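You operate a simulated robot arm through the tools that you are given. There is no shell and no other tool. Be economical: measure what you need, move in short steps, check, and stop when the job is done.

The job below is to be done with a simulated robot arm. You get a single attempt, and the scene is never put back.

## Task
Turn the heater off, let the yellow and teal rollers cool, put them in the tray, load the purple one.
Fine: Take a roller out only once its dot is white. Either well will do.

The check looks at the end state, three seconds after you hand in, the way a careful person would. Anything else that was tipped, shoved, dropped, spilled or broken makes it a failure.

## Robot
A 6-joint arm with a two-finger parallel gripper, fixed in place. Base frame: the origin is at the foot of the arm, x ahead of it, y to its left, z up; the work surface is at about z = 0. Readings come in cm, rad, newtons and seconds.
With the tool pointing down near the work surface it reaches from about 24 to 58 cm from the base axis. Its first joint turns from -2.897 to 2.897 rad. Payload 1.5 kg.
The tool frame sits at the grasp point between the pads (the TCP): z along the fingers, y along the line on which they close. The tips reach 3 cm beyond it. The gripper opens to 8 cm. The fingers are 1.7 cm wide and 1.2 cm thick; the gripper's body (4 by 8.2 cm) begins 8 cm behind the TCP.
Orientation is that of the tool frame in the base frame, as a unit quaternion [x, y, z, w]. With the fingers straight down and closing along the base's y, the tool's x points along the base's -x, its y along +y and its z along -z.

## Interface
- The arm moves only by the tool nudge_tool. Its argument "series" is a list of rows, each a list of 7 numbers: the shift along the tool's x, y, z in cm, then the turn, a rotation vector about the tool's x, y, z in rad, then the gripper command, from -1 (fully open) to 1 (shut), values between in proportion. In form: [[tx, ty, tz, wx, wy, wz, claw], ...]. A call has 1 to 12 rows; each row shifts and turns the commanded pose from where the row before left it, along the tool's axes as they then stand. A row lasts 0.2 s, in which the tool goes at most 5 cm and 0.15 rad; a call with a longer step from one row to the next is refused whole, and so is a gripper value outside its range. A pose out of reach is approached as far as the arm can. The call stops where the force on the tool passes 40 N (or 10 N more than at its start, if that is more) or the arm is blocked; 0.2 s more then pass. Each finger travels about 7.2 cm/s and halts on what it meets, pressing with about 34 N; the grip force reading is that of the motor and also rises with nothing between the fingers. The clock runs only during rows and for 0.2 s after the last one: add rows that do not move to give the fingers time. It gives the time, the measured TCP pose, the force on the tool (base axes), the opening and the grip force at its end, in the units of the frame above (readings bear some noise), with the torque about the TCP (base axes, N m) and any sound that the robot's microphone picked up.
- Cameras (640 x 400 px; columns grow to the right, rows downward): "scene" is fixed at [21.72, 49.81, 76.98]; the picture's right is [-1.00, 0.01, 0.00], its down [0.01, 0.68, -0.73] and it looks along [-0.01, -0.73, -0.68] (base axes); focal length 266 px, centre (320, 200). "wrist" rides on the gripper at [7.2, -0.7, -12.2] in the tool frame; the picture's right is [0.09, 1.00, 0.00], its down [-0.84, 0.08, -0.54] and it looks along [-0.54, 0.05, 0.84] (tool axes); focal length 238 px, centre (320, 200). There is no depth. A picture from a camera that has moved, and an enlarged one, comes with that camera's place and axes in the base frame and with its lens.
- camera(camera): a new picture of that camera. It takes no simulated time.
- enlarge(camera, box): a new picture of the part [left, top, right, bottom] of that camera's present view, enlarged. It takes no simulated time.
- close_job(): hands the job in; it is judged then, once.

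Work in short steps. Places have to be worked out from the pictures, the camera data and where the tool is seen: move nearer, look again, correct. Check each grasp and each placing, and mend what went wrong. You have 120 turns and 84 pictures in all, those below and enlarged ones among them. Open the gripper and draw the arm clear of the work before you hand the job in, unless the task says otherwise; then end with one line.

The tools are called after "Request:" as a command line: name --pt "numbers of a row" for each row, then --argument value for the rest, lists and objects as JSON in quotes. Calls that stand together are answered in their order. nudge_tool: Moves the arm, as the interface text tells. Its arguments: {"type":"object","properties":{"series":{"type":"array","items":{"type":"array","items":{"type":"number"}}}},"required":["series"]} The other tools are called the same way: camera (camera) takes a picture; enlarge (camera, box) takes an enlarged picture of a part of a camera's view; close_job () hands the job in.

At the start:

```text
time_s: 0.0
tool_pos: [35.05, 5.27, 36.42]
ee_rot: [0.0, 1.0, 0.001, 0.001]
force: [-0.5, -0.6, -0.7]
moment: [0.02, -0.03, -0.03]
opening: 8.0
grip_force: 0.0
```

scene: 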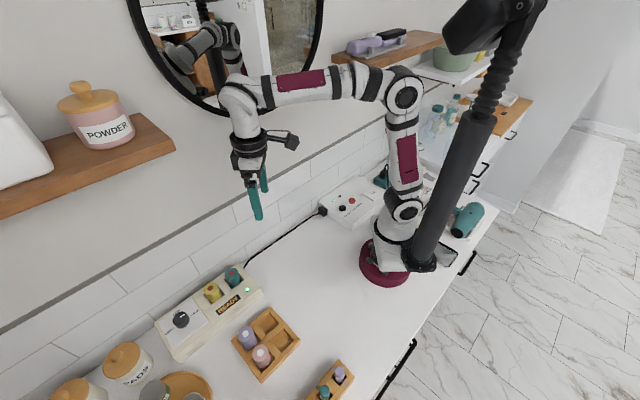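
wrist: 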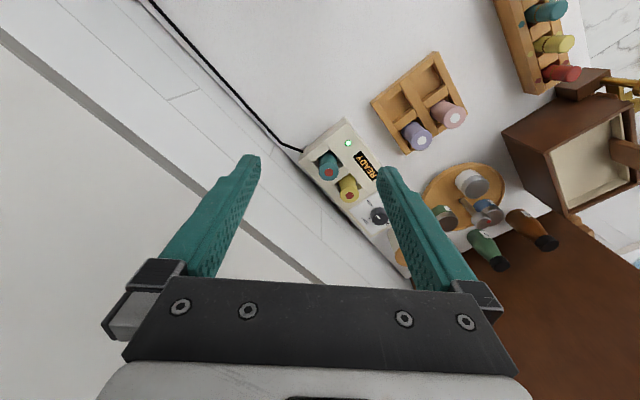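

I start by looking at the heater, tray and rack enlarged.

Request:
enlarge --camera "scene" --box '[140, 250, 300, 350]'

Request:
enlarge --camera "scene" --box '[220, 300, 380, 400]'

Request:
enlarge --camera "wrist" --box '[280, 100, 440, 200]'

Request:
enlarge --camera "wrist" --box '[360, 0, 600, 150]'

```text
4.00 times, centred on (220, 300) of scene
camera zoom: at [21.72, 49.81, 76.98], right [-1.0, 0.01, 0.0], down [0.01, 0.68, -0.73], along [-0.01, -0.73, -0.68], focal length 1063 px, centre (720, -200)
```

zoom: 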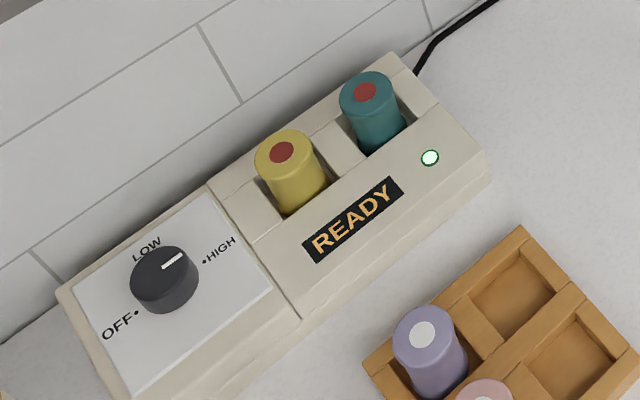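

```text
4.00 times, centred on (300, 350) of scene
camera zoom: at [21.72, 49.81, 76.98], right [-1.0, 0.01, 0.0], down [0.01, 0.68, -0.73], along [-0.01, -0.73, -0.68], focal length 1063 px, centre (400, -400)
```

zoom: 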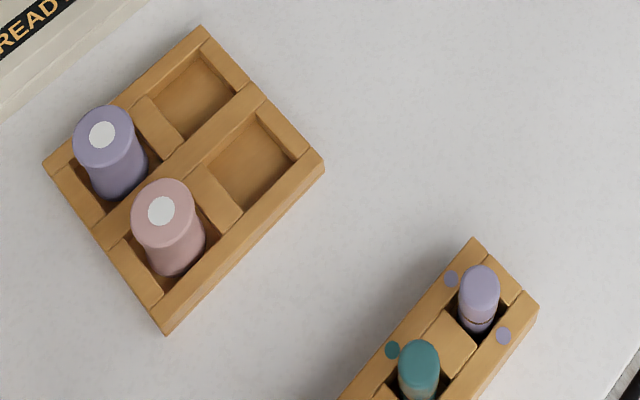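

```text
4.00 times, centred on (360, 150) of wrist
camera zoom: at [27.87, 4.49, 48.55], right [-0.09, 1.0, 0.0], down [0.84, 0.08, 0.54], along [0.54, 0.05, -0.84], focal length 953 px, centre (160, 400)
```

zoom: 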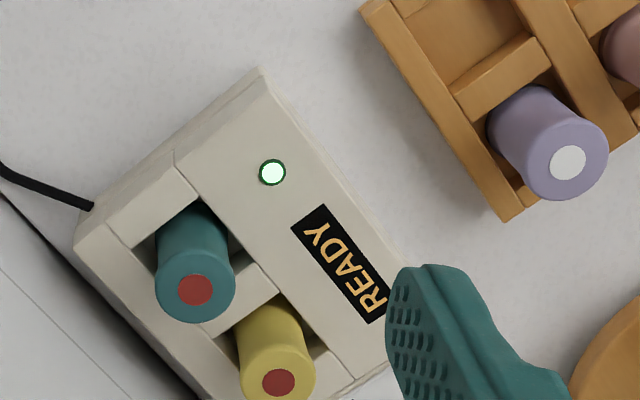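

```text
2.67 times, centred on (480, 75) of wrist
camera zoom: at [27.87, 4.49, 48.55], right [-0.09, 1.0, 0.0], down [0.84, 0.08, 0.54], along [0.54, 0.05, -0.84], focal length 636 px, centre (-107, 533)
```

zoom: 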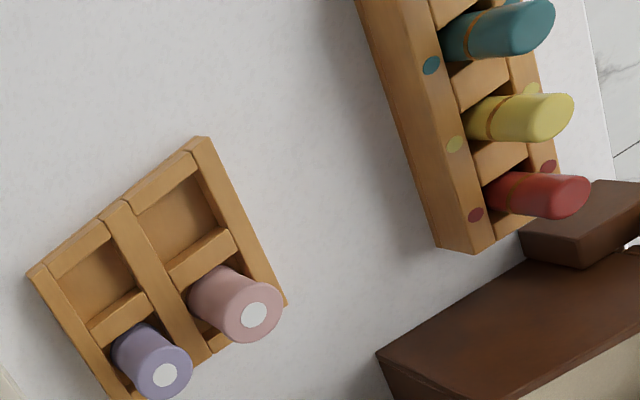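

Triangulating the two views puts the teal top at about (46.9, 7.8, 9.3), the yellow at about (51.6, 12.4, 9.3) and the knob at about (57.5, 19.7, 7). There is a wall behind the heater and a shelf at z≈53. I'll move towards the knob at a safe height and look again.

Request:
nudge_tool --pt "-3 1.8 2.7 0 0 0 -1" --pt "-3 1.8 2.7 0 0 0 -1" --pt "-3 1.8 2.7 0 0 0 -1" --pt "-3 1.8 2.7 0 0 0 -1" --pt "-3 1.8 2.7 0 0 0 -1" --pt "0 0 0 0 0 0 -1"

Request:
camera --camera "scene"

Request:
camera --camera "wrist"

```text
time_s: 1.4
tool_pos: [50.27, 14.35, 22.79]
ee_rot: [-0.001, 1.0, 0.0, 0.001]
force: [0.3, 0.2, 0.3]
moment: [-0.04, 0.0, 0.01]
opening: 8.0
grip_force: 0.0
```

```text
77 pictures are left
```

scene: 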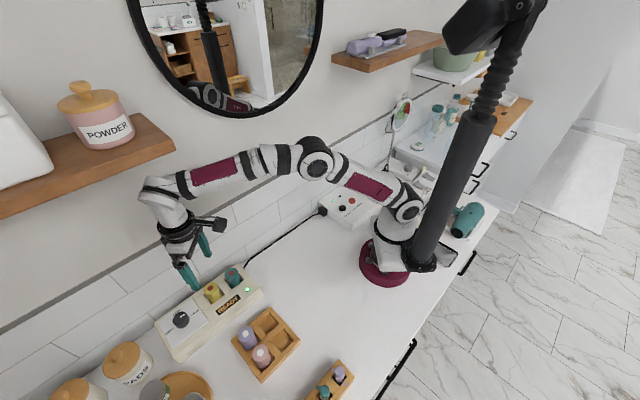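

```text
76 pictures are left
camera wrist: at [42.91, 13.76, 34.91], right [-0.09, 1.0, 0.0], down [0.84, 0.08, 0.54], along [0.54, 0.05, -0.84], focal length 238 px, centre (320, 200)
```

wrist: 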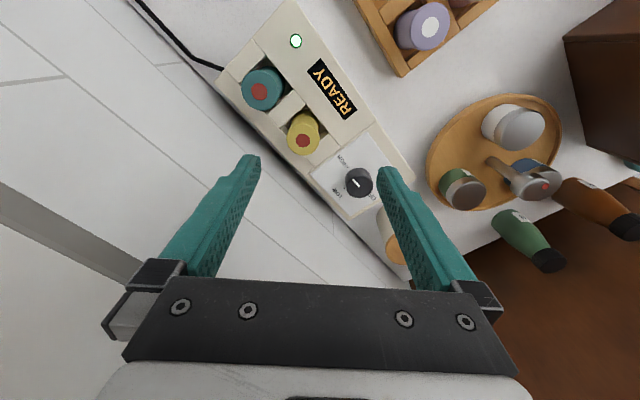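

Arm is well below the shelf. Zoom on the knob.

Request:
enlarge --camera "wrist" --box '[304, 132, 416, 232]'

Request:
enlarge --camera "scene" --box '[150, 295, 214, 335]'

```text
4.00 times, centred on (360, 182) of wrist
camera zoom: at [42.91, 13.76, 34.91], right [-0.09, 1.0, 0.0], down [0.84, 0.08, 0.54], along [0.54, 0.05, -0.84], focal length 953 px, centre (160, 272)
```

zoom: 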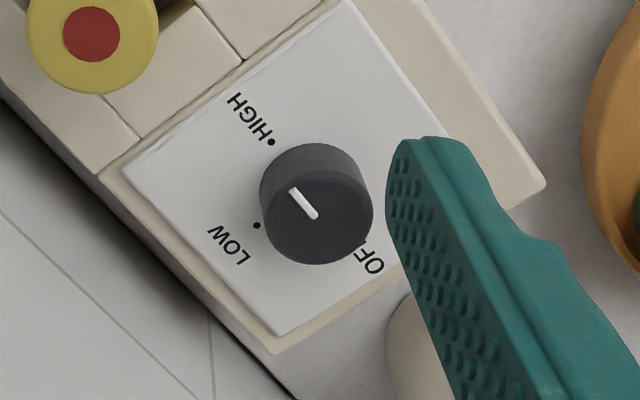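

```text
10.00 times, centred on (182, 315) of scene
camera zoom: at [21.72, 49.81, 76.98], right [-1.0, 0.01, 0.0], down [0.01, 0.68, -0.73], along [-0.01, -0.73, -0.68], focal length 2658 px, centre (1700, -950)
```

zoom: 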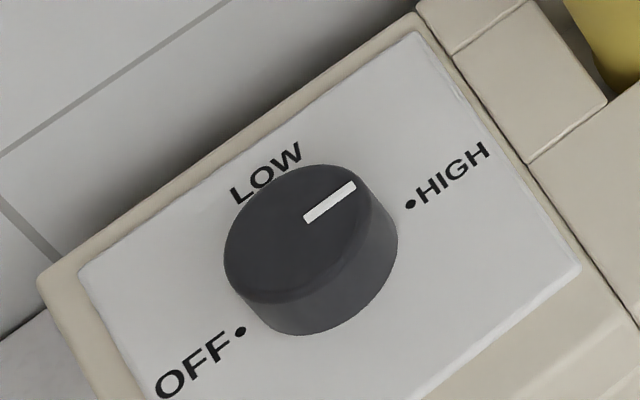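

The knob is at HIGH: top centre about (57.5, 20.2, 8.2), diameter about 3.5. The dots are at azimuths HIGH 225°, LOW 315° and OFF 45°, so it needs a +180° turn, counter-clockwise from above. I'll go above it and yaw by -45°, planning two quarter turns.

Request:
nudge_tool --pt "-1.8 1.46 2.2 0 0 0 -0.4" --pt "-1.8 1.46 2.2 0 0 0 -0.4" --pt "-1.8 1.46 2.2 0 0 0 -0.4" --pt "-1.8 1.46 2.2 0 0 0 -0.4" --pt "0 0 0 0 0 0.131 -0.4" --pt "0 0 0 0 0 0.131 -0.4" --pt "0 0 0 0 0 0.131 -0.4" --pt "0 0 0 0 0 0.131 -0.4" --pt "0 0 0 0 0 0.131 -0.4" --pt "0 0 0 0 0 0.131 -0.4"

Request:
camera --camera "wrist"

Request:
camera --camera "scene"

```text
time_s: 3.6
tool_pos: [54.4, 19.72, 13.9]
ee_rot: [0.385, 0.923, 0.002, 0.001]
force: [-0.1, 0.7, 0.4]
moment: [0.01, 0.0, 0.02]
opening: 5.62
grip_force: 0.1
out of reach, approached as far as the arm can: row 3, 4
```

```text
73 pictures are left
camera wrist: at [48.92, 24.32, 26.04], right [0.64, 0.77, 0.0], down [0.64, -0.54, 0.54], along [0.42, -0.35, -0.84], focal length 238 px, centre (320, 200)
```

wrist: 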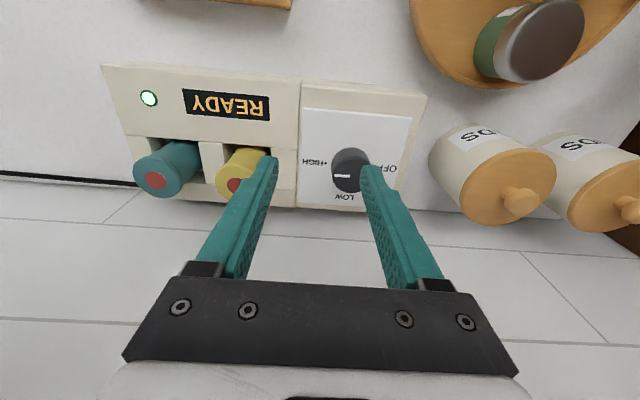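

```text
72 pictures are left
```

scene: 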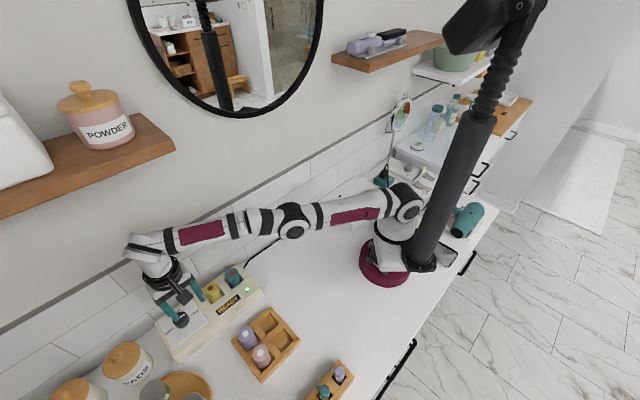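

Straight down the arm stops at r≈58, short of the knob at r≈61, so I'll tilt the tool outward about 0.27 rad and yaw slightly, then read the pose.

Request:
nudge_tool --pt "0 0 -0.5 -0.122 -0.058 0 -0.4" --pt "0 0 -0.5 -0.122 -0.058 0 -0.4" --pt "0 0 0 0 0 -0.113 -0.4" --pt "0 0 0 0 0 -0.113 -0.4" --pt "0 0 0 0 0 -0.113 -0.4" --pt "0 0 0 0 0 0 -0.4"

```text
time_s: 5.0
tool_pos: [54.44, 19.77, 14.9]
ee_rot: [0.219, 0.966, 0.073, 0.115]
force: [0.4, 0.0, 0.4]
moment: [0.03, 0.0, -0.02]
opening: 5.59
grip_force: 0.1
```

The tilt works and commands restart from the measured pose. Now I'll move to above the knob at tip height about 9.6 and look.

Request:
nudge_tool --pt "-0.82 0.38 1.48 0 0 0 -0.4" --pt "-0.82 0.38 1.48 0 0 0 -0.4" --pt "0 0 0 0 0 0 -0.4"

Request:
enlarge --camera "wrist" --box '[200, 80, 456, 240]'

Request:
enlarge --camera "scene" --box '[134, 280, 230, 340]'

```text
time_s: 5.8
tool_pos: [56.9, 19.94, 12.45]
ee_rot: [0.22, 0.966, 0.073, 0.115]
force: [0.3, 0.8, -0.1]
moment: [0.01, -0.01, 0.0]
opening: 5.58
grip_force: 0.1
```

```text
2.50 times, centred on (328, 160) of wrist
camera zoom: at [47.26, 21.4, 22.63], right [0.32, 0.93, 0.17], down [0.63, -0.35, 0.7], along [0.71, -0.12, -0.7], focal length 596 px, centre (300, 300)
```

zoom: 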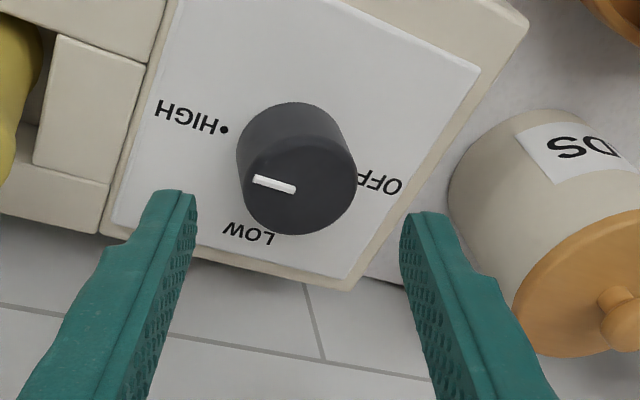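

```text
6.67 times, centred on (182, 310) of scene
camera zoom: at [21.72, 49.81, 76.98], right [-1.0, 0.01, 0.0], down [0.01, 0.68, -0.73], along [-0.01, -0.73, -0.68], focal length 1772 px, centre (1240, -533)
```

zoom: 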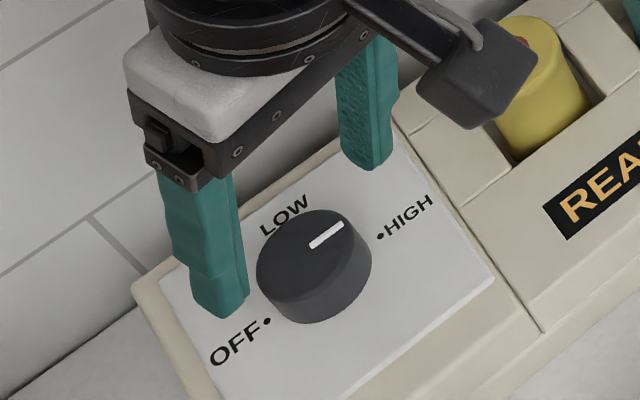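

The knob is centred between the fingers to within a few mm. I'll descend vertically about 2.8 cm.

Request:
nudge_tool --pt "0.22 -0.17 0.91 0 0 0 -0.4" --pt "0.22 -0.17 0.91 0 0 0 -0.4" --pt "0.22 -0.16 0.91 0 0 0 -0.4" --pt "0 0 0 0 0 0 -0.4"

Request:
enlarge --camera "scene" --box '[134, 280, 230, 340]'

```text
time_s: 6.8
tool_pos: [56.65, 20.0, 9.7]
ee_rot: [0.22, 0.966, 0.074, 0.114]
force: [-1.0, 0.2, -0.1]
moment: [0.01, -0.01, -0.04]
opening: 5.6
grip_force: 0.1
```

```text
6.67 times, centred on (182, 310) of scene
camera zoom: at [21.72, 49.81, 76.98], right [-1.0, 0.01, 0.0], down [0.01, 0.68, -0.73], along [-0.01, -0.73, -0.68], focal length 1772 px, centre (1240, -533)
```

zoom: 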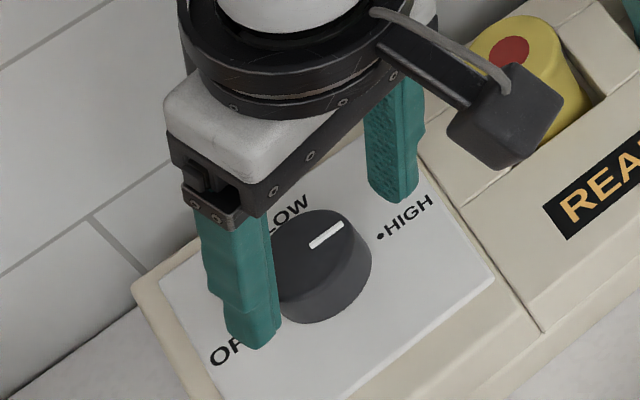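

The tips are around the knob with no contact. Closing the grip.

Request:
nudge_tool --pt "0 0 0 0 0 0 1" --pt "0 0 0 0 0 0 1"

```text
time_s: 7.4
tool_pos: [56.87, 20.41, 9.77]
ee_rot: [0.218, 0.966, 0.077, 0.117]
force: [6.0, 11.6, -3.7]
moment: [-0.15, -0.11, 0.09]
opening: 3.67
grip_force: 33.9
stopped in row 2: the force on the tool passed its limit at 45 N (the readings are from after the stop); the commanded pose is now the measured one
```

Gripped at 3.67 cm, and the arm yielded about 0.4 cm to centre itself. I'll start the turn with a few small rows and look.

Request:
nudge_tool --pt "0 0 0 0 0 -0.12 1" --pt "0 0 0 0 0 -0.12 1" --pt "0 0 0 0 0 -0.12 1" --pt "0 0 0 0 0 -0.12 1"

Request:
enlarge --camera "scene" --box '[134, 280, 230, 340]'

```text
time_s: 8.4
tool_pos: [56.81, 20.25, 9.81]
ee_rot: [-0.018, 0.99, 0.046, 0.131]
force: [-3.4, -14.7, 1.8]
moment: [-0.46, 0.77, -0.15]
opening: 3.54
grip_force: 42.1
```

```text
6.67 times, centred on (182, 310) of scene
camera zoom: at [21.72, 49.81, 76.98], right [-1.0, 0.01, 0.0], down [0.01, 0.68, -0.73], along [-0.01, -0.73, -0.68], focal length 1772 px, centre (1240, -533)
```

zoom: 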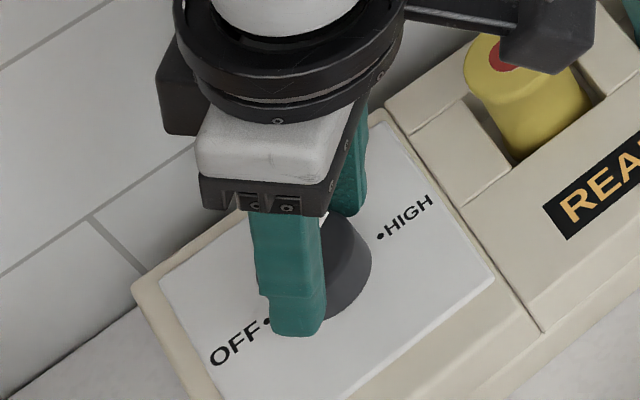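

Turning with moderate forces, so I continue through the quarter turn.

Request:
nudge_tool --pt "0 0 0 0 0 -0.12 1" --pt "0 0 0 0 0 -0.12 1" --pt "0 0 0 0 0 -0.12 1" --pt "0 0 0 0 0 -0.12 1" --pt "0 0 0 0 0 -0.12 1" --pt "0 0 0 0 0 -0.12 1" --pt "0 0 0 0 0 -0.12 1" --pt "0 0 0 0 0 -0.12 1"

Request:
enlarge --camera "wrist" --box '[200, 80, 456, 240]'

```text
time_s: 9.2
tool_pos: [56.85, 20.14, 9.6]
ee_rot: [-0.174, 0.975, 0.024, 0.136]
force: [4.6, 1.1, -1.0]
moment: [-0.07, 0.32, -0.06]
opening: 3.49
grip_force: 42.0
stopped in row 3: the force on the tool passed its limit at 43 N (the readings are from after the stop); the commanded pose is now the measured one
```

```text
2.50 times, centred on (328, 160) of wrist
camera zoom: at [47.52, 15.94, 19.41], right [-0.43, 0.9, -0.03], down [0.59, 0.3, 0.75], along [0.69, 0.31, -0.66], focal length 596 px, centre (300, 300)
```

zoom: 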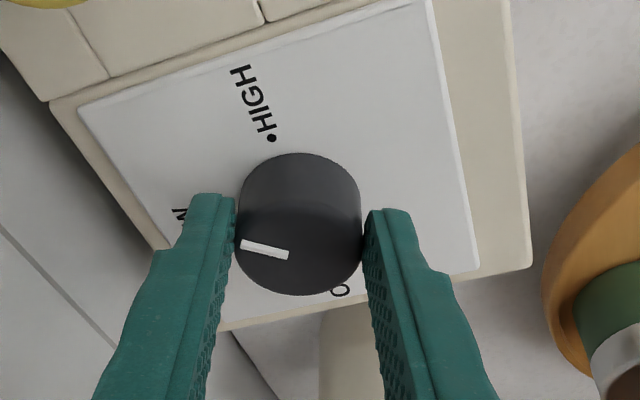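

The knob follows (marker turned about 45°). Forces have relaxed after the stop, so I continue in smaller steps.

Request:
nudge_tool --pt "0 0 0 0 0 -0.08 1" --pt "0 0 0 0 0 -0.08 1" --pt "0 0 0 0 0 -0.08 1" --pt "0 0 0 0 0 -0.08 1" --pt "0 0 0 0 0 -0.08 1" --pt "0 0 0 0 0 -0.08 1"

```text
time_s: 10.6
tool_pos: [56.99, 20.0, 9.63]
ee_rot: [-0.402, 0.905, -0.011, 0.138]
force: [21.7, -30.5, -1.9]
moment: [0.45, -0.78, -0.44]
opening: 3.62
grip_force: 41.8
```

Turned to yaw 229° (about 75° of knob) with lateral force near 37 N from the tilt. I release to relax and check the knob.

Request:
nudge_tool --pt "0 0 0 0 0 0 -0.4" --pt "0 0 0 0 0 0 -0.4"

Request:
enlarge --camera "wrist" --box '[200, 80, 456, 240]'

```text
time_s: 11.2
tool_pos: [56.79, 20.18, 9.61]
ee_rot: [-0.402, 0.905, -0.009, 0.138]
force: [0.6, -0.7, 0.0]
moment: [0.04, 0.01, -0.05]
opening: 5.59
grip_force: 0.0
```

```text
2.50 times, centred on (328, 160) of wrist
camera zoom: at [49.62, 13.34, 19.67], right [-0.78, 0.61, -0.15], down [0.34, 0.61, 0.71], along [0.52, 0.51, -0.68], focal length 596 px, centre (300, 300)
```

zoom: 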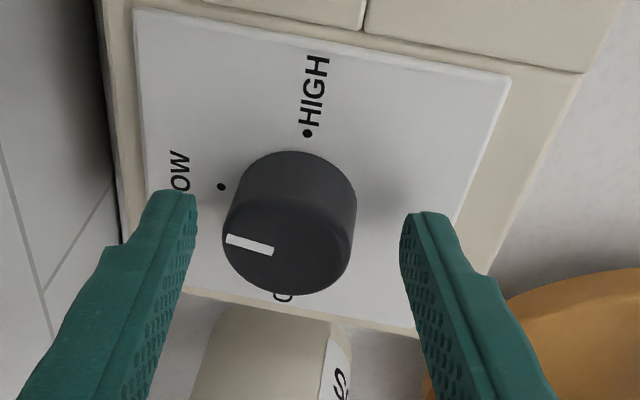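

The marker is just past LOW. With the fingers open I spin back about 80° around the knob for a second grip.

Request:
nudge_tool --pt "0 0 0 0 0 0.14 -0.4" --pt "0 0 0 0 0 0.14 -0.4" --pt "0 0 0 0 0 0.14 -0.4" --pt "0 0 0 0 0 0.14 -0.4" --pt "0 0 0 0 0 0.14 -0.4" --pt "0 0 0 0 0 0.14 -0.4" --pt "0 0 0 0 0 0.14 -0.4" --pt "0 0 0 0 0 0.14 -0.4" --pt "0 0 0 0 0 0.14 -0.4" --pt "0 0 0 0 0 0.14 -0.4" --pt "0 0 0 0 0 0 -0.4"

Request:
enlarge --camera "wrist" --box '[200, 80, 456, 240]'

```text
time_s: 13.6
tool_pos: [56.99, 20.15, 9.75]
ee_rot: [0.277, 0.951, 0.082, 0.112]
force: [-0.3, 1.0, 0.0]
moment: [-0.01, 0.0, -0.05]
opening: 5.62
grip_force: 0.1
```

```text
2.50 times, centred on (328, 160) of wrist
camera zoom: at [47.55, 22.36, 20.04], right [0.43, 0.88, 0.2], down [0.59, -0.44, 0.68], along [0.69, -0.17, -0.71], focal length 596 px, centre (300, 300)
```

zoom: 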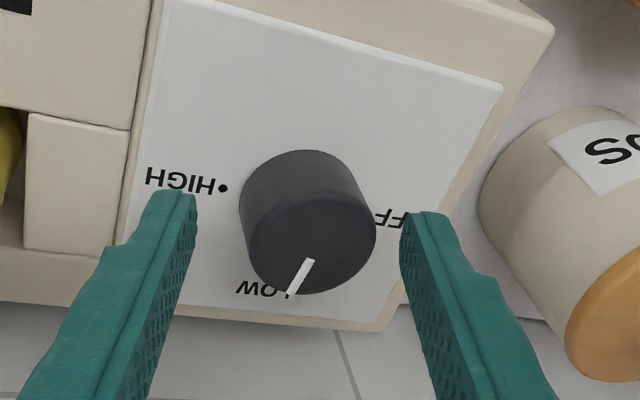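

Knob is centred; grip again and turn in small steps.

Request:
nudge_tool --pt "0 0.15 0 0 0 0 0" --pt "0 0 0 0 0 0 1" --pt "0 0 0 0 0 0 1"

Request:
nudge_tool --pt "0 0 0 0 0 -0.1 1" --pt "0 0 0 0 0 -0.1 1" --pt "0 0 0 0 0 -0.1 1" --pt "0 0 0 0 0 -0.1 1" --pt "0 0 0 0 0 -0.1 1" --pt "0 0 0 0 0 -0.1 1" --pt "0 0 0 0 0 -0.1 1" --pt "0 0 0 0 0 -0.1 1"

```text
time_s: 14.4
tool_pos: [56.99, 20.4, 9.82]
ee_rot: [0.275, 0.951, 0.083, 0.114]
force: [16.5, 19.5, -1.2]
moment: [0.35, -0.35, 0.19]
opening: 3.71
grip_force: 43.6
```

```text
time_s: 16.2
tool_pos: [57.03, 20.13, 9.69]
ee_rot: [-0.117, 0.983, 0.031, 0.135]
force: [11.6, 9.7, 7.3]
moment: [0.2, -0.12, 0.06]
opening: 3.49
grip_force: 42.2
```

Request:
nudge_tool --pt "0 0 0 0 0 -0.09 1" --pt "0 0 0 0 0 -0.09 1" --pt "0 0 0 0 0 -0.09 1" --pt "0 0 0 0 0 -0.09 1" --pt "0 0 0 0 0 -0.09 1" --pt "0 0 0 0 0 -0.09 1" --pt "0 0 0 0 0 -0.09 1"

Request:
enlarge --camera "wrist" --box '[200, 80, 456, 240]'

```text
time_s: 17.8
tool_pos: [57.09, 20.04, 9.77]
ee_rot: [-0.409, 0.902, -0.013, 0.138]
force: [4.7, 0.4, -1.7]
moment: [0.09, 0.36, -0.04]
opening: 3.58
grip_force: 42.4
stopped in row 7: the force on the tool passed its limit at 48 N (the readings are from after the stop); the commanded pose is now the measured one
```

```text
2.50 times, centred on (328, 160) of wrist
camera zoom: at [49.87, 13.09, 19.82], right [-0.79, 0.59, -0.16], down [0.33, 0.62, 0.71], along [0.52, 0.51, -0.69], focal length 596 px, centre (300, 300)
```

zoom: 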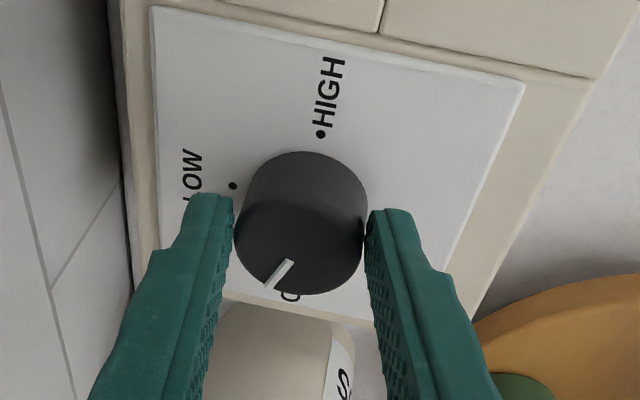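

The marker is at about 30° azimuth, roughly 15° short of OFF. Forces are relaxed, so I release, spin back about 45° and regrip for the last bit.

Request:
nudge_tool --pt "0 0 0 0 0 0 -0.4" --pt "0 0 0 0 0 0 -0.4" --pt "0 0 0 0 0 0.13 -0.4" --pt "0 0 0 0 0 0.13 -0.4" --pt "0 0 0 0 0 0.13 -0.4" --pt "0 0 0 0 0 0.13 -0.4" --pt "0 0 0 0 0 0.13 -0.4" --pt "0 0 0 0 0 0 -0.4"

Request:
nudge_tool --pt "0 0 0 0 0 0 1" --pt "0 0 0 0 0 0 1" --pt "0 0 0 0 0 -0.09 1" --pt "0 0 0 0 0 -0.09 1" --pt "0 0 0 0 0 -0.09 1" --pt "0 0 0 0 0 -0.09 1"

Request:
enlarge --camera "wrist" --box '[200, 80, 456, 240]'

```text
time_s: 19.6
tool_pos: [57.04, 19.96, 9.66]
ee_rot: [-0.099, 0.985, 0.033, 0.134]
force: [1.1, -0.1, -0.9]
moment: [-0.02, 0.0, -0.03]
opening: 5.6
grip_force: 0.0
```

```text
time_s: 21.0
tool_pos: [57.08, 20.15, 9.9]
ee_rot: [-0.274, 0.951, 0.008, 0.14]
force: [-10.5, 31.7, 13.1]
moment: [1.62, 0.32, 0.39]
opening: 3.59
grip_force: 42.6
```

```text
2.50 times, centred on (328, 160) of wrist
camera zoom: at [48.39, 14.62, 19.6], right [-0.6, 0.8, -0.08], down [0.5, 0.45, 0.74], along [0.63, 0.4, -0.66], focal length 596 px, centre (300, 300)
```

zoom: 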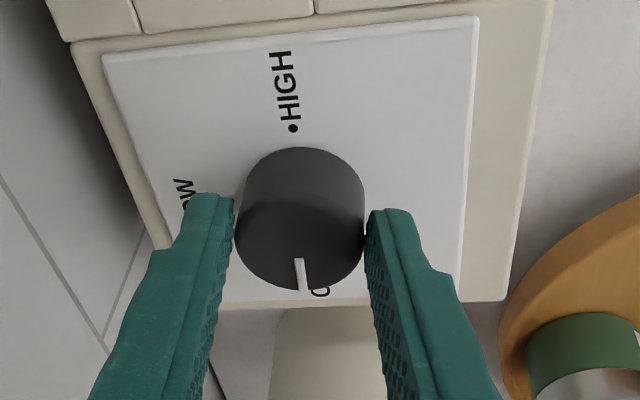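

The marker now points opposite HIGH, i.e. at OFF. I release, rise straight up and check with the scene camera.

Request:
nudge_tool --pt "0 0 0 0 0 0 -0.4" --pt "0 0 0 0 0 0 -0.4" --pt "0.7 0 -2.4 0 0 0 -0.4" --pt "0.7 0 -2.4 0 0 0 -0.4" --pt "2 0 -2 0 0 0 -0.4" --pt "4 0 -2 0 0 0 -0.4" --pt "4 0 -2 0 0 0 -0.4" --pt "0 0 0 0 0 0 -0.4"

Request:
enlarge --camera "scene" --box '[140, 250, 300, 350]'

Request:
camera --camera "wrist"

```text
time_s: 22.8
tool_pos: [45.05, 13.07, 17.14]
ee_rot: [-0.274, 0.952, 0.007, 0.139]
force: [-0.6, -1.0, -0.4]
moment: [0.0, 0.01, 0.0]
opening: 5.61
grip_force: 0.0
```

```text
4.00 times, centred on (220, 300) of scene
camera zoom: at [21.72, 49.81, 76.98], right [-1.0, 0.01, 0.0], down [0.01, 0.68, -0.73], along [-0.01, -0.73, -0.68], focal length 1063 px, centre (720, -200)
```

zoom: 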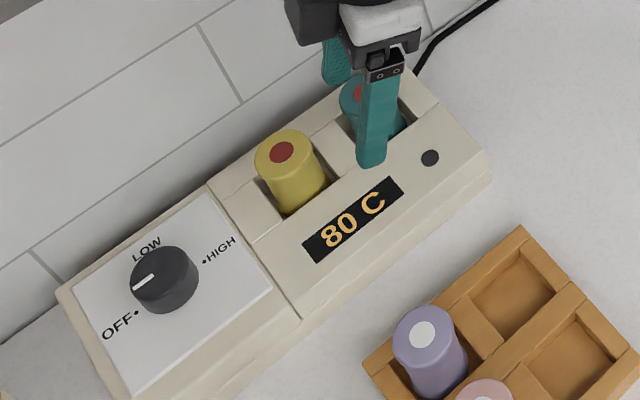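

```text
61 pictures are left
camera wrist: at [36.29, 7.73, 26.9], right [-0.6, 0.8, -0.09], down [0.5, 0.45, 0.74], along [0.63, 0.4, -0.67], focal length 238 px, centre (320, 200)
```

wrist: 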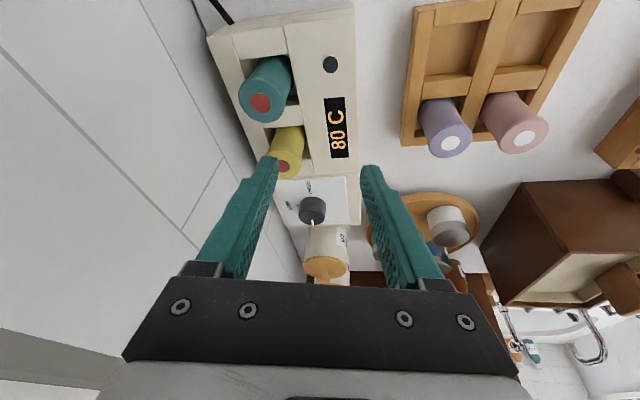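

The heater is off: LED out, 80 °C, cooling. I'll straighten the tool, return to yaw 180° and move back to a viewing spot while time passes.

Request:
nudge_tool --pt "0 0 -2 -0.033 0.1355 0 -0.4" --pt "0 0 -2 -0.033 0.1355 0 -0.4" --pt "0 0 0 0 0 0.142 -0.4" --pt "0 0 0 0 0 0.142 -0.4" --pt "0 0 0 0 0 0.142 -0.4" --pt "0 0 0 0 0 0.142 -0.4" --pt "3.5 2.5 -1 0 0 0 -1" --pt "3.5 2.5 -1 0 0 0 -1" --pt "0 0 0 0 0 0 -1"

Request:
camera --camera "wrist"

Request:
enlarge --camera "scene" --box '[180, 250, 340, 350]'

```text
time_s: 24.8
tool_pos: [37.23, 17.91, 22.91]
ee_rot: [0.003, 1.0, 0.001, 0.0]
force: [-0.1, -0.4, -0.2]
moment: [-0.01, -0.03, 0.02]
opening: 8.0
grip_force: 0.1
```

```text
60 pictures are left
camera wrist: at [30.07, 17.24, 35.16], right [-0.09, 1.0, 0.0], down [0.84, 0.07, 0.54], along [0.54, 0.05, -0.84], focal length 238 px, centre (320, 200)
```

wrist: 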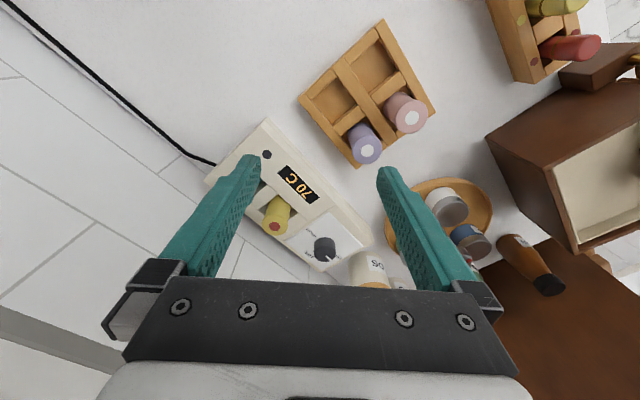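

```text
4.00 times, centred on (260, 300) of scene
camera zoom: at [21.72, 49.81, 76.98], right [-1.0, 0.01, 0.0], down [0.01, 0.68, -0.73], along [-0.01, -0.73, -0.68], focal length 1063 px, centre (560, -200)
```

zoom: 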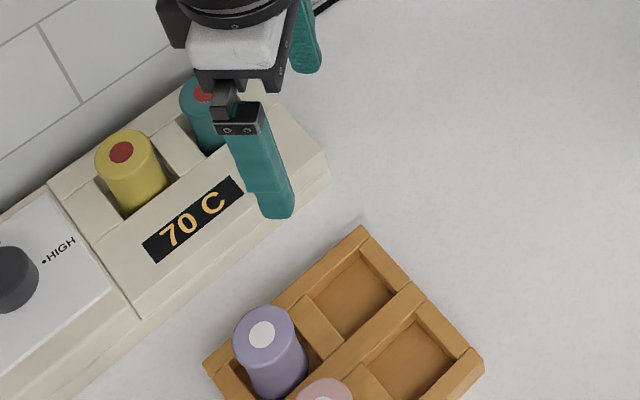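

Cooling fast (70 °C). Meanwhile I measure the tray from the wrist.

Request:
enlarge --camera "wrist" --box '[280, 10, 450, 180]'

Request:
enlarge --camera "scene" --box '[225, 300, 305, 385]'

```text
2.35 times, centred on (365, 95) of wrist
camera zoom: at [30.07, 17.24, 35.16], right [-0.09, 1.0, 0.0], down [0.84, 0.07, 0.54], along [0.54, 0.05, -0.84], focal length 561 px, centre (214, 447)
```

zoom: 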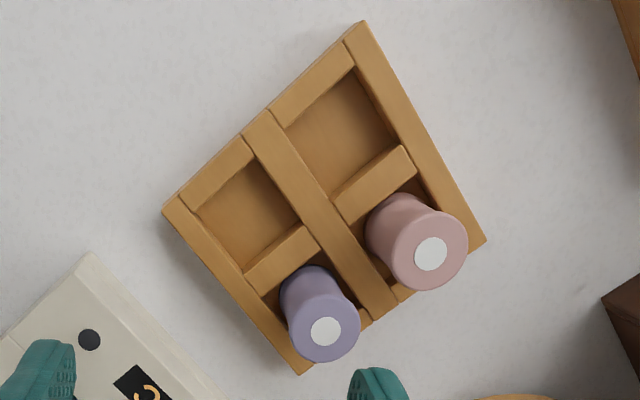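

```text
4.71 times, centred on (265, 342) of scene
camera zoom: at [21.72, 49.81, 76.98], right [-1.0, 0.01, 0.0], down [0.01, 0.68, -0.73], along [-0.01, -0.73, -0.68], focal length 1251 px, centre (579, -471)
```

zoom: 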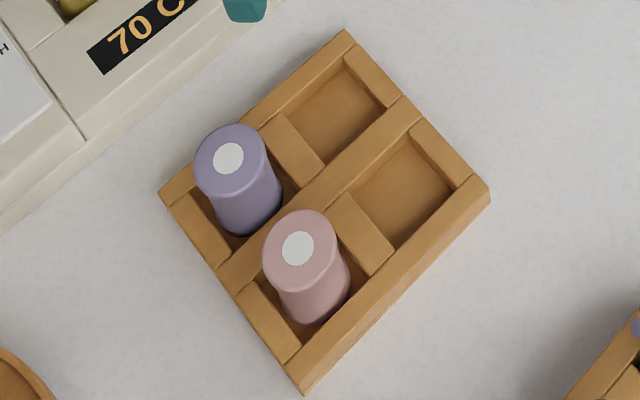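

Tray: centre about (35.9, 24.1), rim z≈3, with free cells near (31.7, 24.3) and (36.0, 20.0). The purple top is at about (40.0, 24.0, 7.7). Next I look closer at the heater rollers.

Request:
nudge_tool --pt "-2 -4 1.2 0 0 0 -1" --pt "-2 -3.9 1.2 0 0 0 -1" --pt "0 0 0 0 0 0 -1" --pt "0 0 0 0 0 0 -1" --pt "0 0 0 0 0 0 -1" --pt "0 0 0 0 0 0 -1"

Request:
enlarge --camera "wrist" --box '[240, 60, 432, 180]'

Request:
enlarge --camera "scene" --box '[180, 250, 276, 310]'

```text
time_s: 26.2
tool_pos: [41.03, 9.84, 20.66]
ee_rot: [0.003, 1.0, 0.001, -0.001]
force: [-0.1, 0.0, -0.7]
moment: [0.01, 0.03, -0.01]
opening: 8.0
grip_force: 0.0
```

```text
3.33 times, centred on (336, 120) of wrist
camera zoom: at [33.89, 9.22, 32.82], right [-0.09, 1.0, 0.0], down [0.84, 0.07, 0.54], along [0.54, 0.05, -0.84], focal length 794 px, centre (267, 467)
```

zoom: 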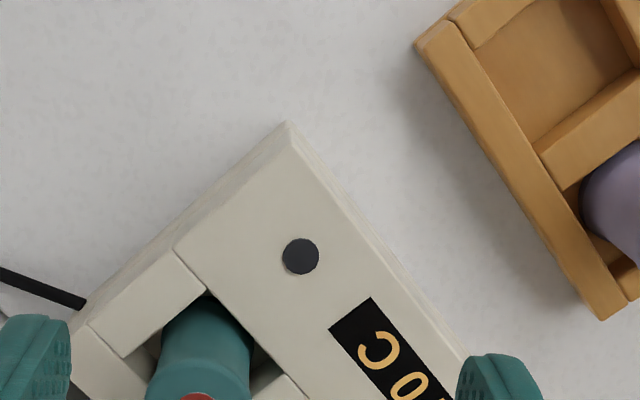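

```text
6.67 times, centred on (228, 280) of scene
camera zoom: at [21.72, 49.81, 76.98], right [-1.0, 0.01, 0.0], down [0.01, 0.68, -0.73], along [-0.01, -0.73, -0.68], focal length 1772 px, centre (933, -333)
```

zoom: 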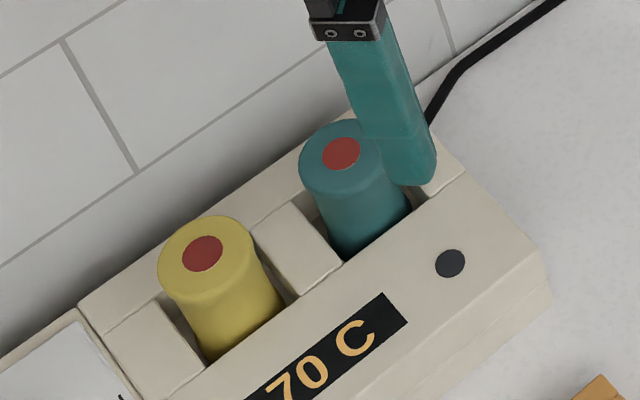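

Still 70 °C with red dots. I take the right wrist crop for measuring and let some time pass.

Request:
enlarge --camera "wrist" --box '[250, 120, 410, 230]'

Request:
nudge_tool --pt "0 0 0 0 0 0 -1" --pt "0 0 0 0 0 0 -1" --pt "0 0 0 0 0 0 -1" --pt "0 0 0 0 0 0 -1" --pt "0 0 0 0 0 0 -1" --pt "0 0 0 0 0 0 -1" --pt "0 0 0 0 0 0 -1" --pt "0 0 0 0 0 0 -1" --pt "0 0 0 0 0 0 -1" --pt "0 0 0 0 0 0 -1" --pt "0 0 0 0 0 0 -1" --pt "0 0 0 0 0 0 -1"

Request:
nudge_tool --pt "0 0 0 0 0 0 -1" --pt "0 0 0 0 0 0 -1" --pt "0 0 0 0 0 0 -1" --pt "0 0 0 0 0 0 -1" --pt "0 0 0 0 0 0 -1" --pt "0 0 0 0 0 0 -1" --pt "0 0 0 0 0 0 -1" --pt "0 0 0 0 0 0 -1" --pt "0 0 0 0 0 0 -1" --pt "0 0 0 0 0 0 -1" --pt "0 0 0 0 0 0 -1" --pt "0 0 0 0 0 0 -1"

Request:
nudge_tool --pt "0 0 0 0 0 0 -1" --pt "0 0 0 0 0 0 -1" --pt "0 0 0 0 0 0 -1" --pt "0 0 0 0 0 0 -1" --pt "0 0 0 0 0 0 -1" --pt "0 0 0 0 0 0 -1" --pt "0 0 0 0 0 0 -1" --pt "0 0 0 0 0 0 -1" --pt "0 0 0 0 0 0 -1" --pt "0 0 0 0 0 0 -1" --pt "0 0 0 0 0 0 -1" --pt "0 0 0 0 0 0 -1"

Request:
nudge_tool --pt "0 0 0 0 0 0 -1" --pt "0 0 0 0 0 0 -1" --pt "0 0 0 0 0 0 -1" --pt "0 0 0 0 0 0 -1" --pt "0 0 0 0 0 0 -1" --pt "0 0 0 0 0 0 -1" --pt "0 0 0 0 0 0 -1" --pt "0 0 0 0 0 0 -1" --pt "0 0 0 0 0 0 -1" --pt "0 0 0 0 0 0 -1" --pt "0 0 0 0 0 0 -1" --pt "0 0 0 0 0 0 -1"

Request:
enlarge --camera "scene" --box '[180, 250, 276, 310]'

```text
3.64 times, centred on (330, 175) of wrist
camera zoom: at [33.89, 9.22, 32.82], right [-0.09, 1.0, 0.0], down [0.84, 0.07, 0.54], along [0.54, 0.05, -0.84], focal length 867 px, centre (284, 291)
```

zoom: 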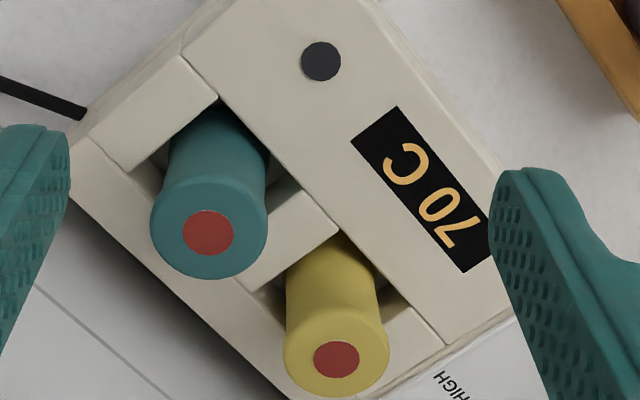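

```text
time_s: 28.8
tool_pos: [41.1, 9.9, 20.69]
ee_rot: [0.004, 1.0, 0.002, -0.001]
force: [0.5, 0.6, -0.2]
moment: [-0.02, -0.02, 0.01]
opening: 7.98
grip_force: 0.1
```

```text
time_s: 31.4
tool_pos: [41.04, 9.94, 20.66]
ee_rot: [0.003, 1.0, 0.001, -0.001]
force: [-0.6, 0.1, 0.1]
moment: [-0.01, -0.02, -0.02]
opening: 8.01
grip_force: 0.1
```

```text
time_s: 34.0
tool_pos: [41.1, 9.89, 20.61]
ee_rot: [0.003, 1.0, 0.001, 0.0]
force: [0.4, 0.0, 0.1]
moment: [-0.06, -0.01, -0.01]
opening: 8.03
grip_force: 0.0
```

```text
time_s: 36.6
tool_pos: [41.0, 10.04, 20.62]
ee_rot: [0.004, 1.0, 0.002, 0.0]
force: [-0.6, 0.4, 0.1]
moment: [-0.02, -0.01, -0.01]
opening: 8.01
grip_force: 0.1
```

```text
6.67 times, centred on (228, 280) of scene
camera zoom: at [21.72, 49.81, 76.98], right [-1.0, 0.01, 0.0], down [0.01, 0.68, -0.73], along [-0.01, -0.73, -0.68], focal length 1772 px, centre (933, -333)
```

zoom: 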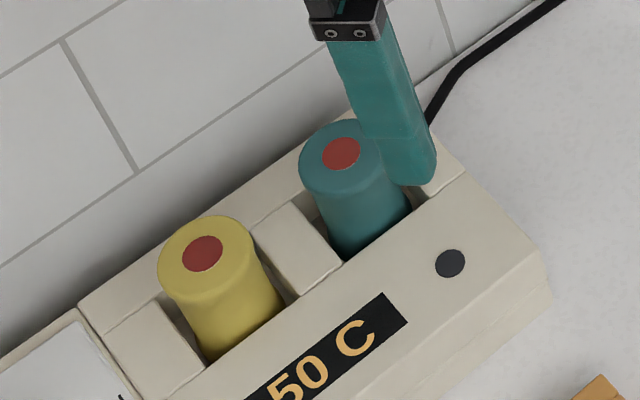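

Teal top is at (46.75, 8.1, 9.8), yellow at (51.3, 12.6, 9.8), heater top z≈6. Display reads 50 °C and dots are still red, so I keep waiting.

Request:
nudge_tool --pt "0 0 0 0 0 0 -1" --pt "0 0 0 0 0 0 -1" --pt "0 0 0 0 0 0 -1" --pt "0 0 0 0 0 0 -1" --pt "0 0 0 0 0 0 -1" --pt "0 0 0 0 0 0 -1" --pt "0 0 0 0 0 0 -1" --pt "0 0 0 0 0 0 -1" --pt "0 0 0 0 0 0 -1" --pt "0 0 0 0 0 0 -1" --pt "0 0 0 0 0 0 -1" --pt "0 0 0 0 0 0 -1"

Request:
nudge_tool --pt "0 0 0 0 0 0 -1" --pt "0 0 0 0 0 0 -1" --pt "0 0 0 0 0 0 -1" --pt "0 0 0 0 0 0 -1" --pt "0 0 0 0 0 0 -1" --pt "0 0 0 0 0 0 -1" --pt "0 0 0 0 0 0 -1" --pt "0 0 0 0 0 0 -1" --pt "0 0 0 0 0 0 -1" --pt "0 0 0 0 0 0 -1" --pt "0 0 0 0 0 0 -1" --pt "0 0 0 0 0 0 -1"

Request:
nudge_tool --pt "0 0 0 0 0 0 -1" --pt "0 0 0 0 0 0 -1" --pt "0 0 0 0 0 0 -1" --pt "0 0 0 0 0 0 -1" --pt "0 0 0 0 0 0 -1" --pt "0 0 0 0 0 0 -1" --pt "0 0 0 0 0 0 -1" --pt "0 0 0 0 0 0 -1" --pt "0 0 0 0 0 0 -1" --pt "0 0 0 0 0 0 -1" --pt "0 0 0 0 0 0 -1" --pt "0 0 0 0 0 0 -1"

Request:
nudge_tool --pt "0 0 0 0 0 0 -1" --pt "0 0 0 0 0 0 -1" --pt "0 0 0 0 0 0 -1" --pt "0 0 0 0 0 0 -1" --pt "0 0 0 0 0 0 -1" --pt "0 0 0 0 0 0 -1" --pt "0 0 0 0 0 0 -1" --pt "0 0 0 0 0 0 -1" --pt "0 0 0 0 0 0 -1" --pt "0 0 0 0 0 0 -1" --pt "0 0 0 0 0 0 -1" --pt "0 0 0 0 0 0 -1"

Request:
enlarge --camera "scene" --box '[180, 250, 276, 310]'

```text
time_s: 39.2
tool_pos: [41.06, 9.99, 20.66]
ee_rot: [0.003, 1.0, 0.002, -0.001]
force: [-0.9, -0.2, 0.4]
moment: [0.0, -0.03, -0.01]
opening: 8.0
grip_force: 0.0
```

```text
time_s: 41.8
tool_pos: [41.09, 9.83, 20.7]
ee_rot: [0.003, 1.0, 0.002, -0.001]
force: [0.6, -0.3, -0.6]
moment: [0.01, -0.01, -0.01]
opening: 8.03
grip_force: 0.0
```

```text
time_s: 44.4
tool_pos: [41.09, 9.86, 20.64]
ee_rot: [0.003, 1.0, 0.001, -0.001]
force: [-0.2, 0.4, -0.2]
moment: [0.0, -0.01, 0.01]
opening: 8.0
grip_force: 0.0
```

```text
time_s: 47.0
tool_pos: [41.12, 9.85, 20.73]
ee_rot: [0.004, 1.0, 0.002, -0.001]
force: [1.0, -0.5, 0.0]
moment: [0.0, 0.0, -0.01]
opening: 8.0
grip_force: 0.1
```

```text
6.67 times, centred on (228, 280) of scene
camera zoom: at [21.72, 49.81, 76.98], right [-1.0, 0.01, 0.0], down [0.01, 0.68, -0.73], along [-0.01, -0.73, -0.68], focal length 1772 px, centre (933, -333)
```

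zoom: 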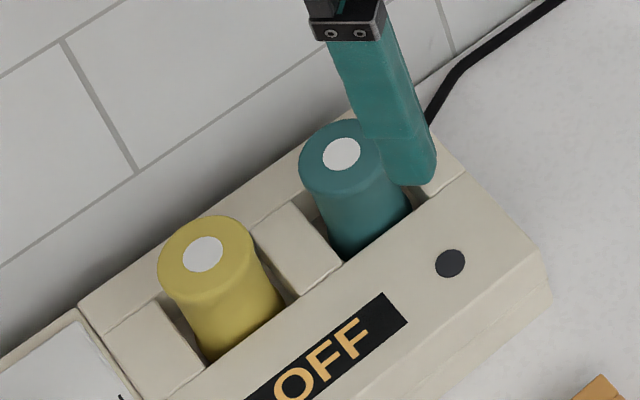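

Both dots are white and the display says OFF. I move above the teal roller (tips at 11.5) and look.

Request:
nudge_tool --pt "-2.83 -0.9 1.5 0 0 0 -0.4" --pt "-2.83 -0.9 1.5 0 0 0 -0.4" --pt "0 0 3.2 0 0 0 -0.4" --pt "0 0 0 0 0 0 -0.4"

Request:
camera --camera "wrist"

Request:
enlarge --camera "scene" --box '[180, 250, 276, 310]'

```text
time_s: 48.0
tool_pos: [46.76, 8.12, 14.47]
ee_rot: [0.003, 1.0, 0.001, -0.001]
force: [-1.0, 0.7, 0.1]
moment: [-0.01, -0.04, 0.0]
opening: 5.6
grip_force: 0.1
```

```text
51 pictures are left
camera wrist: at [39.55, 7.48, 26.54], right [-0.09, 1.0, 0.0], down [0.84, 0.07, 0.54], along [0.54, 0.05, -0.84], focal length 238 px, centre (320, 200)
```

wrist: 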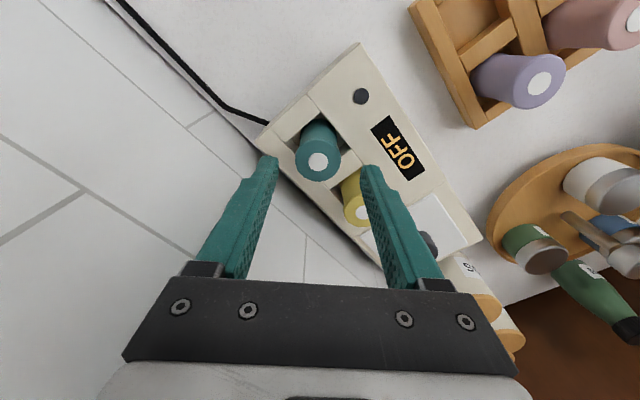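

```text
6.67 times, centred on (228, 280) of scene
camera zoom: at [21.72, 49.81, 76.98], right [-1.0, 0.01, 0.0], down [0.01, 0.68, -0.73], along [-0.01, -0.73, -0.68], focal length 1772 px, centre (933, -333)
```

zoom: 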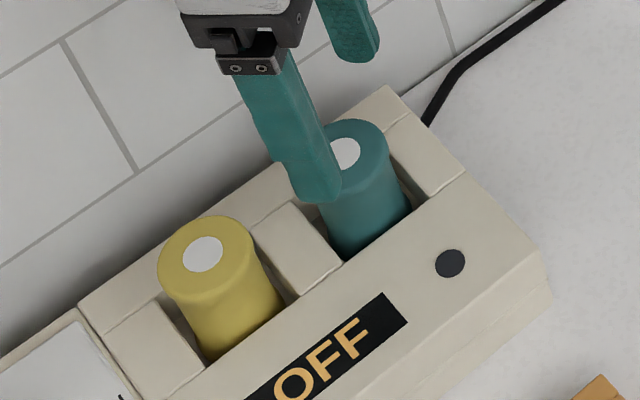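

Position confirmed (46.8, 8.05). Descend to TCP z≈9.7.

Request:
nudge_tool --pt "0 0 1.6 0 0 0 -0.4" --pt "0 0 1.6 0 0 0 -0.4" --pt "0 0 1.6 0 0 0 -0.4" --pt "0 0 0 0 0 0 -0.4"

Request:
camera --camera "wrist"

Request:
enlarge --camera "scene" --box '[180, 250, 276, 310]'

```text
time_s: 49.0
tool_pos: [46.76, 8.11, 9.51]
ee_rot: [0.004, 1.0, 0.001, 0.0]
force: [0.2, -0.2, -0.3]
moment: [0.01, -0.02, 0.0]
opening: 5.6
grip_force: 0.1
```

```text
49 pictures are left
camera wrist: at [39.63, 7.45, 21.71], right [-0.09, 1.0, 0.0], down [0.84, 0.07, 0.54], along [0.54, 0.05, -0.84], focal length 238 px, centre (320, 200)
```

wrist: 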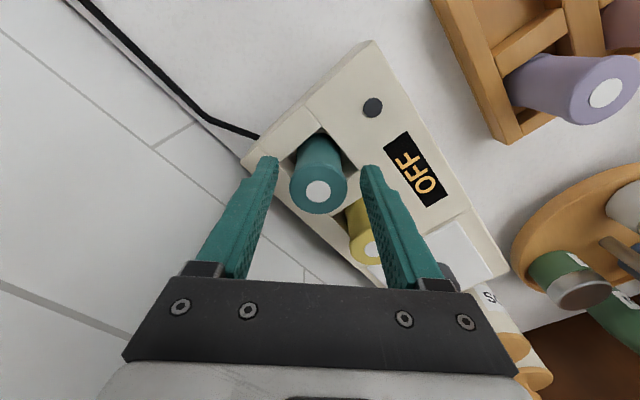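

```text
6.67 times, centred on (228, 280) of scene
camera zoom: at [21.72, 49.81, 76.98], right [-1.0, 0.01, 0.0], down [0.01, 0.68, -0.73], along [-0.01, -0.73, -0.68], focal length 1772 px, centre (933, -333)
```

zoom: 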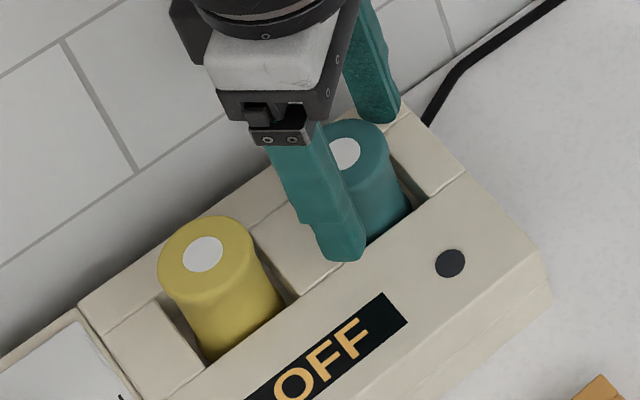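

Straddling the teal roller without contact. Close.

Request:
nudge_tool --pt "0 -0.08 0 0 0 0 0" --pt "0 0 0 0 0 0 1" --pt "0 0 0 0 0 0 1" --pt "0 0 0 0 0 0 1"

```text
time_s: 50.0
tool_pos: [46.73, 8.1, 9.62]
ee_rot: [0.003, 1.0, 0.002, 0.0]
force: [-0.5, 0.1, 0.3]
moment: [0.03, 0.02, -0.01]
opening: 3.57
grip_force: 33.7
```

Gripped at 3.57 with low forces. Lift straight up.

Request:
nudge_tool --pt "0 0 -1.5 0 0 0 1" --pt "0 0 -1.5 0 0 0 1" --pt "0 0 -2 0 0 0 1" --pt "0 0 -2.5 0 0 0 1" --pt "0 0 -2.5 0 0 0 1" --pt "0 0 0 0 0 0 1"

Request:
camera --camera "scene"

```text
time_s: 51.4
tool_pos: [46.75, 8.0, 19.56]
ee_rot: [0.003, 1.0, 0.001, -0.001]
force: [0.1, 0.5, 0.2]
moment: [-0.02, -0.03, -0.02]
opening: 0.0
grip_force: 21.7
```

```text
47 pictures are left
```

scene: 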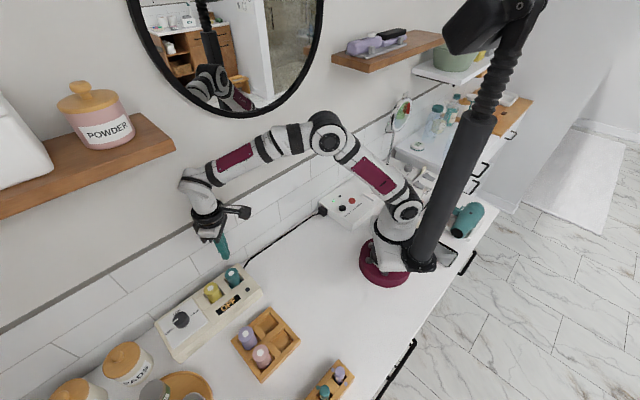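

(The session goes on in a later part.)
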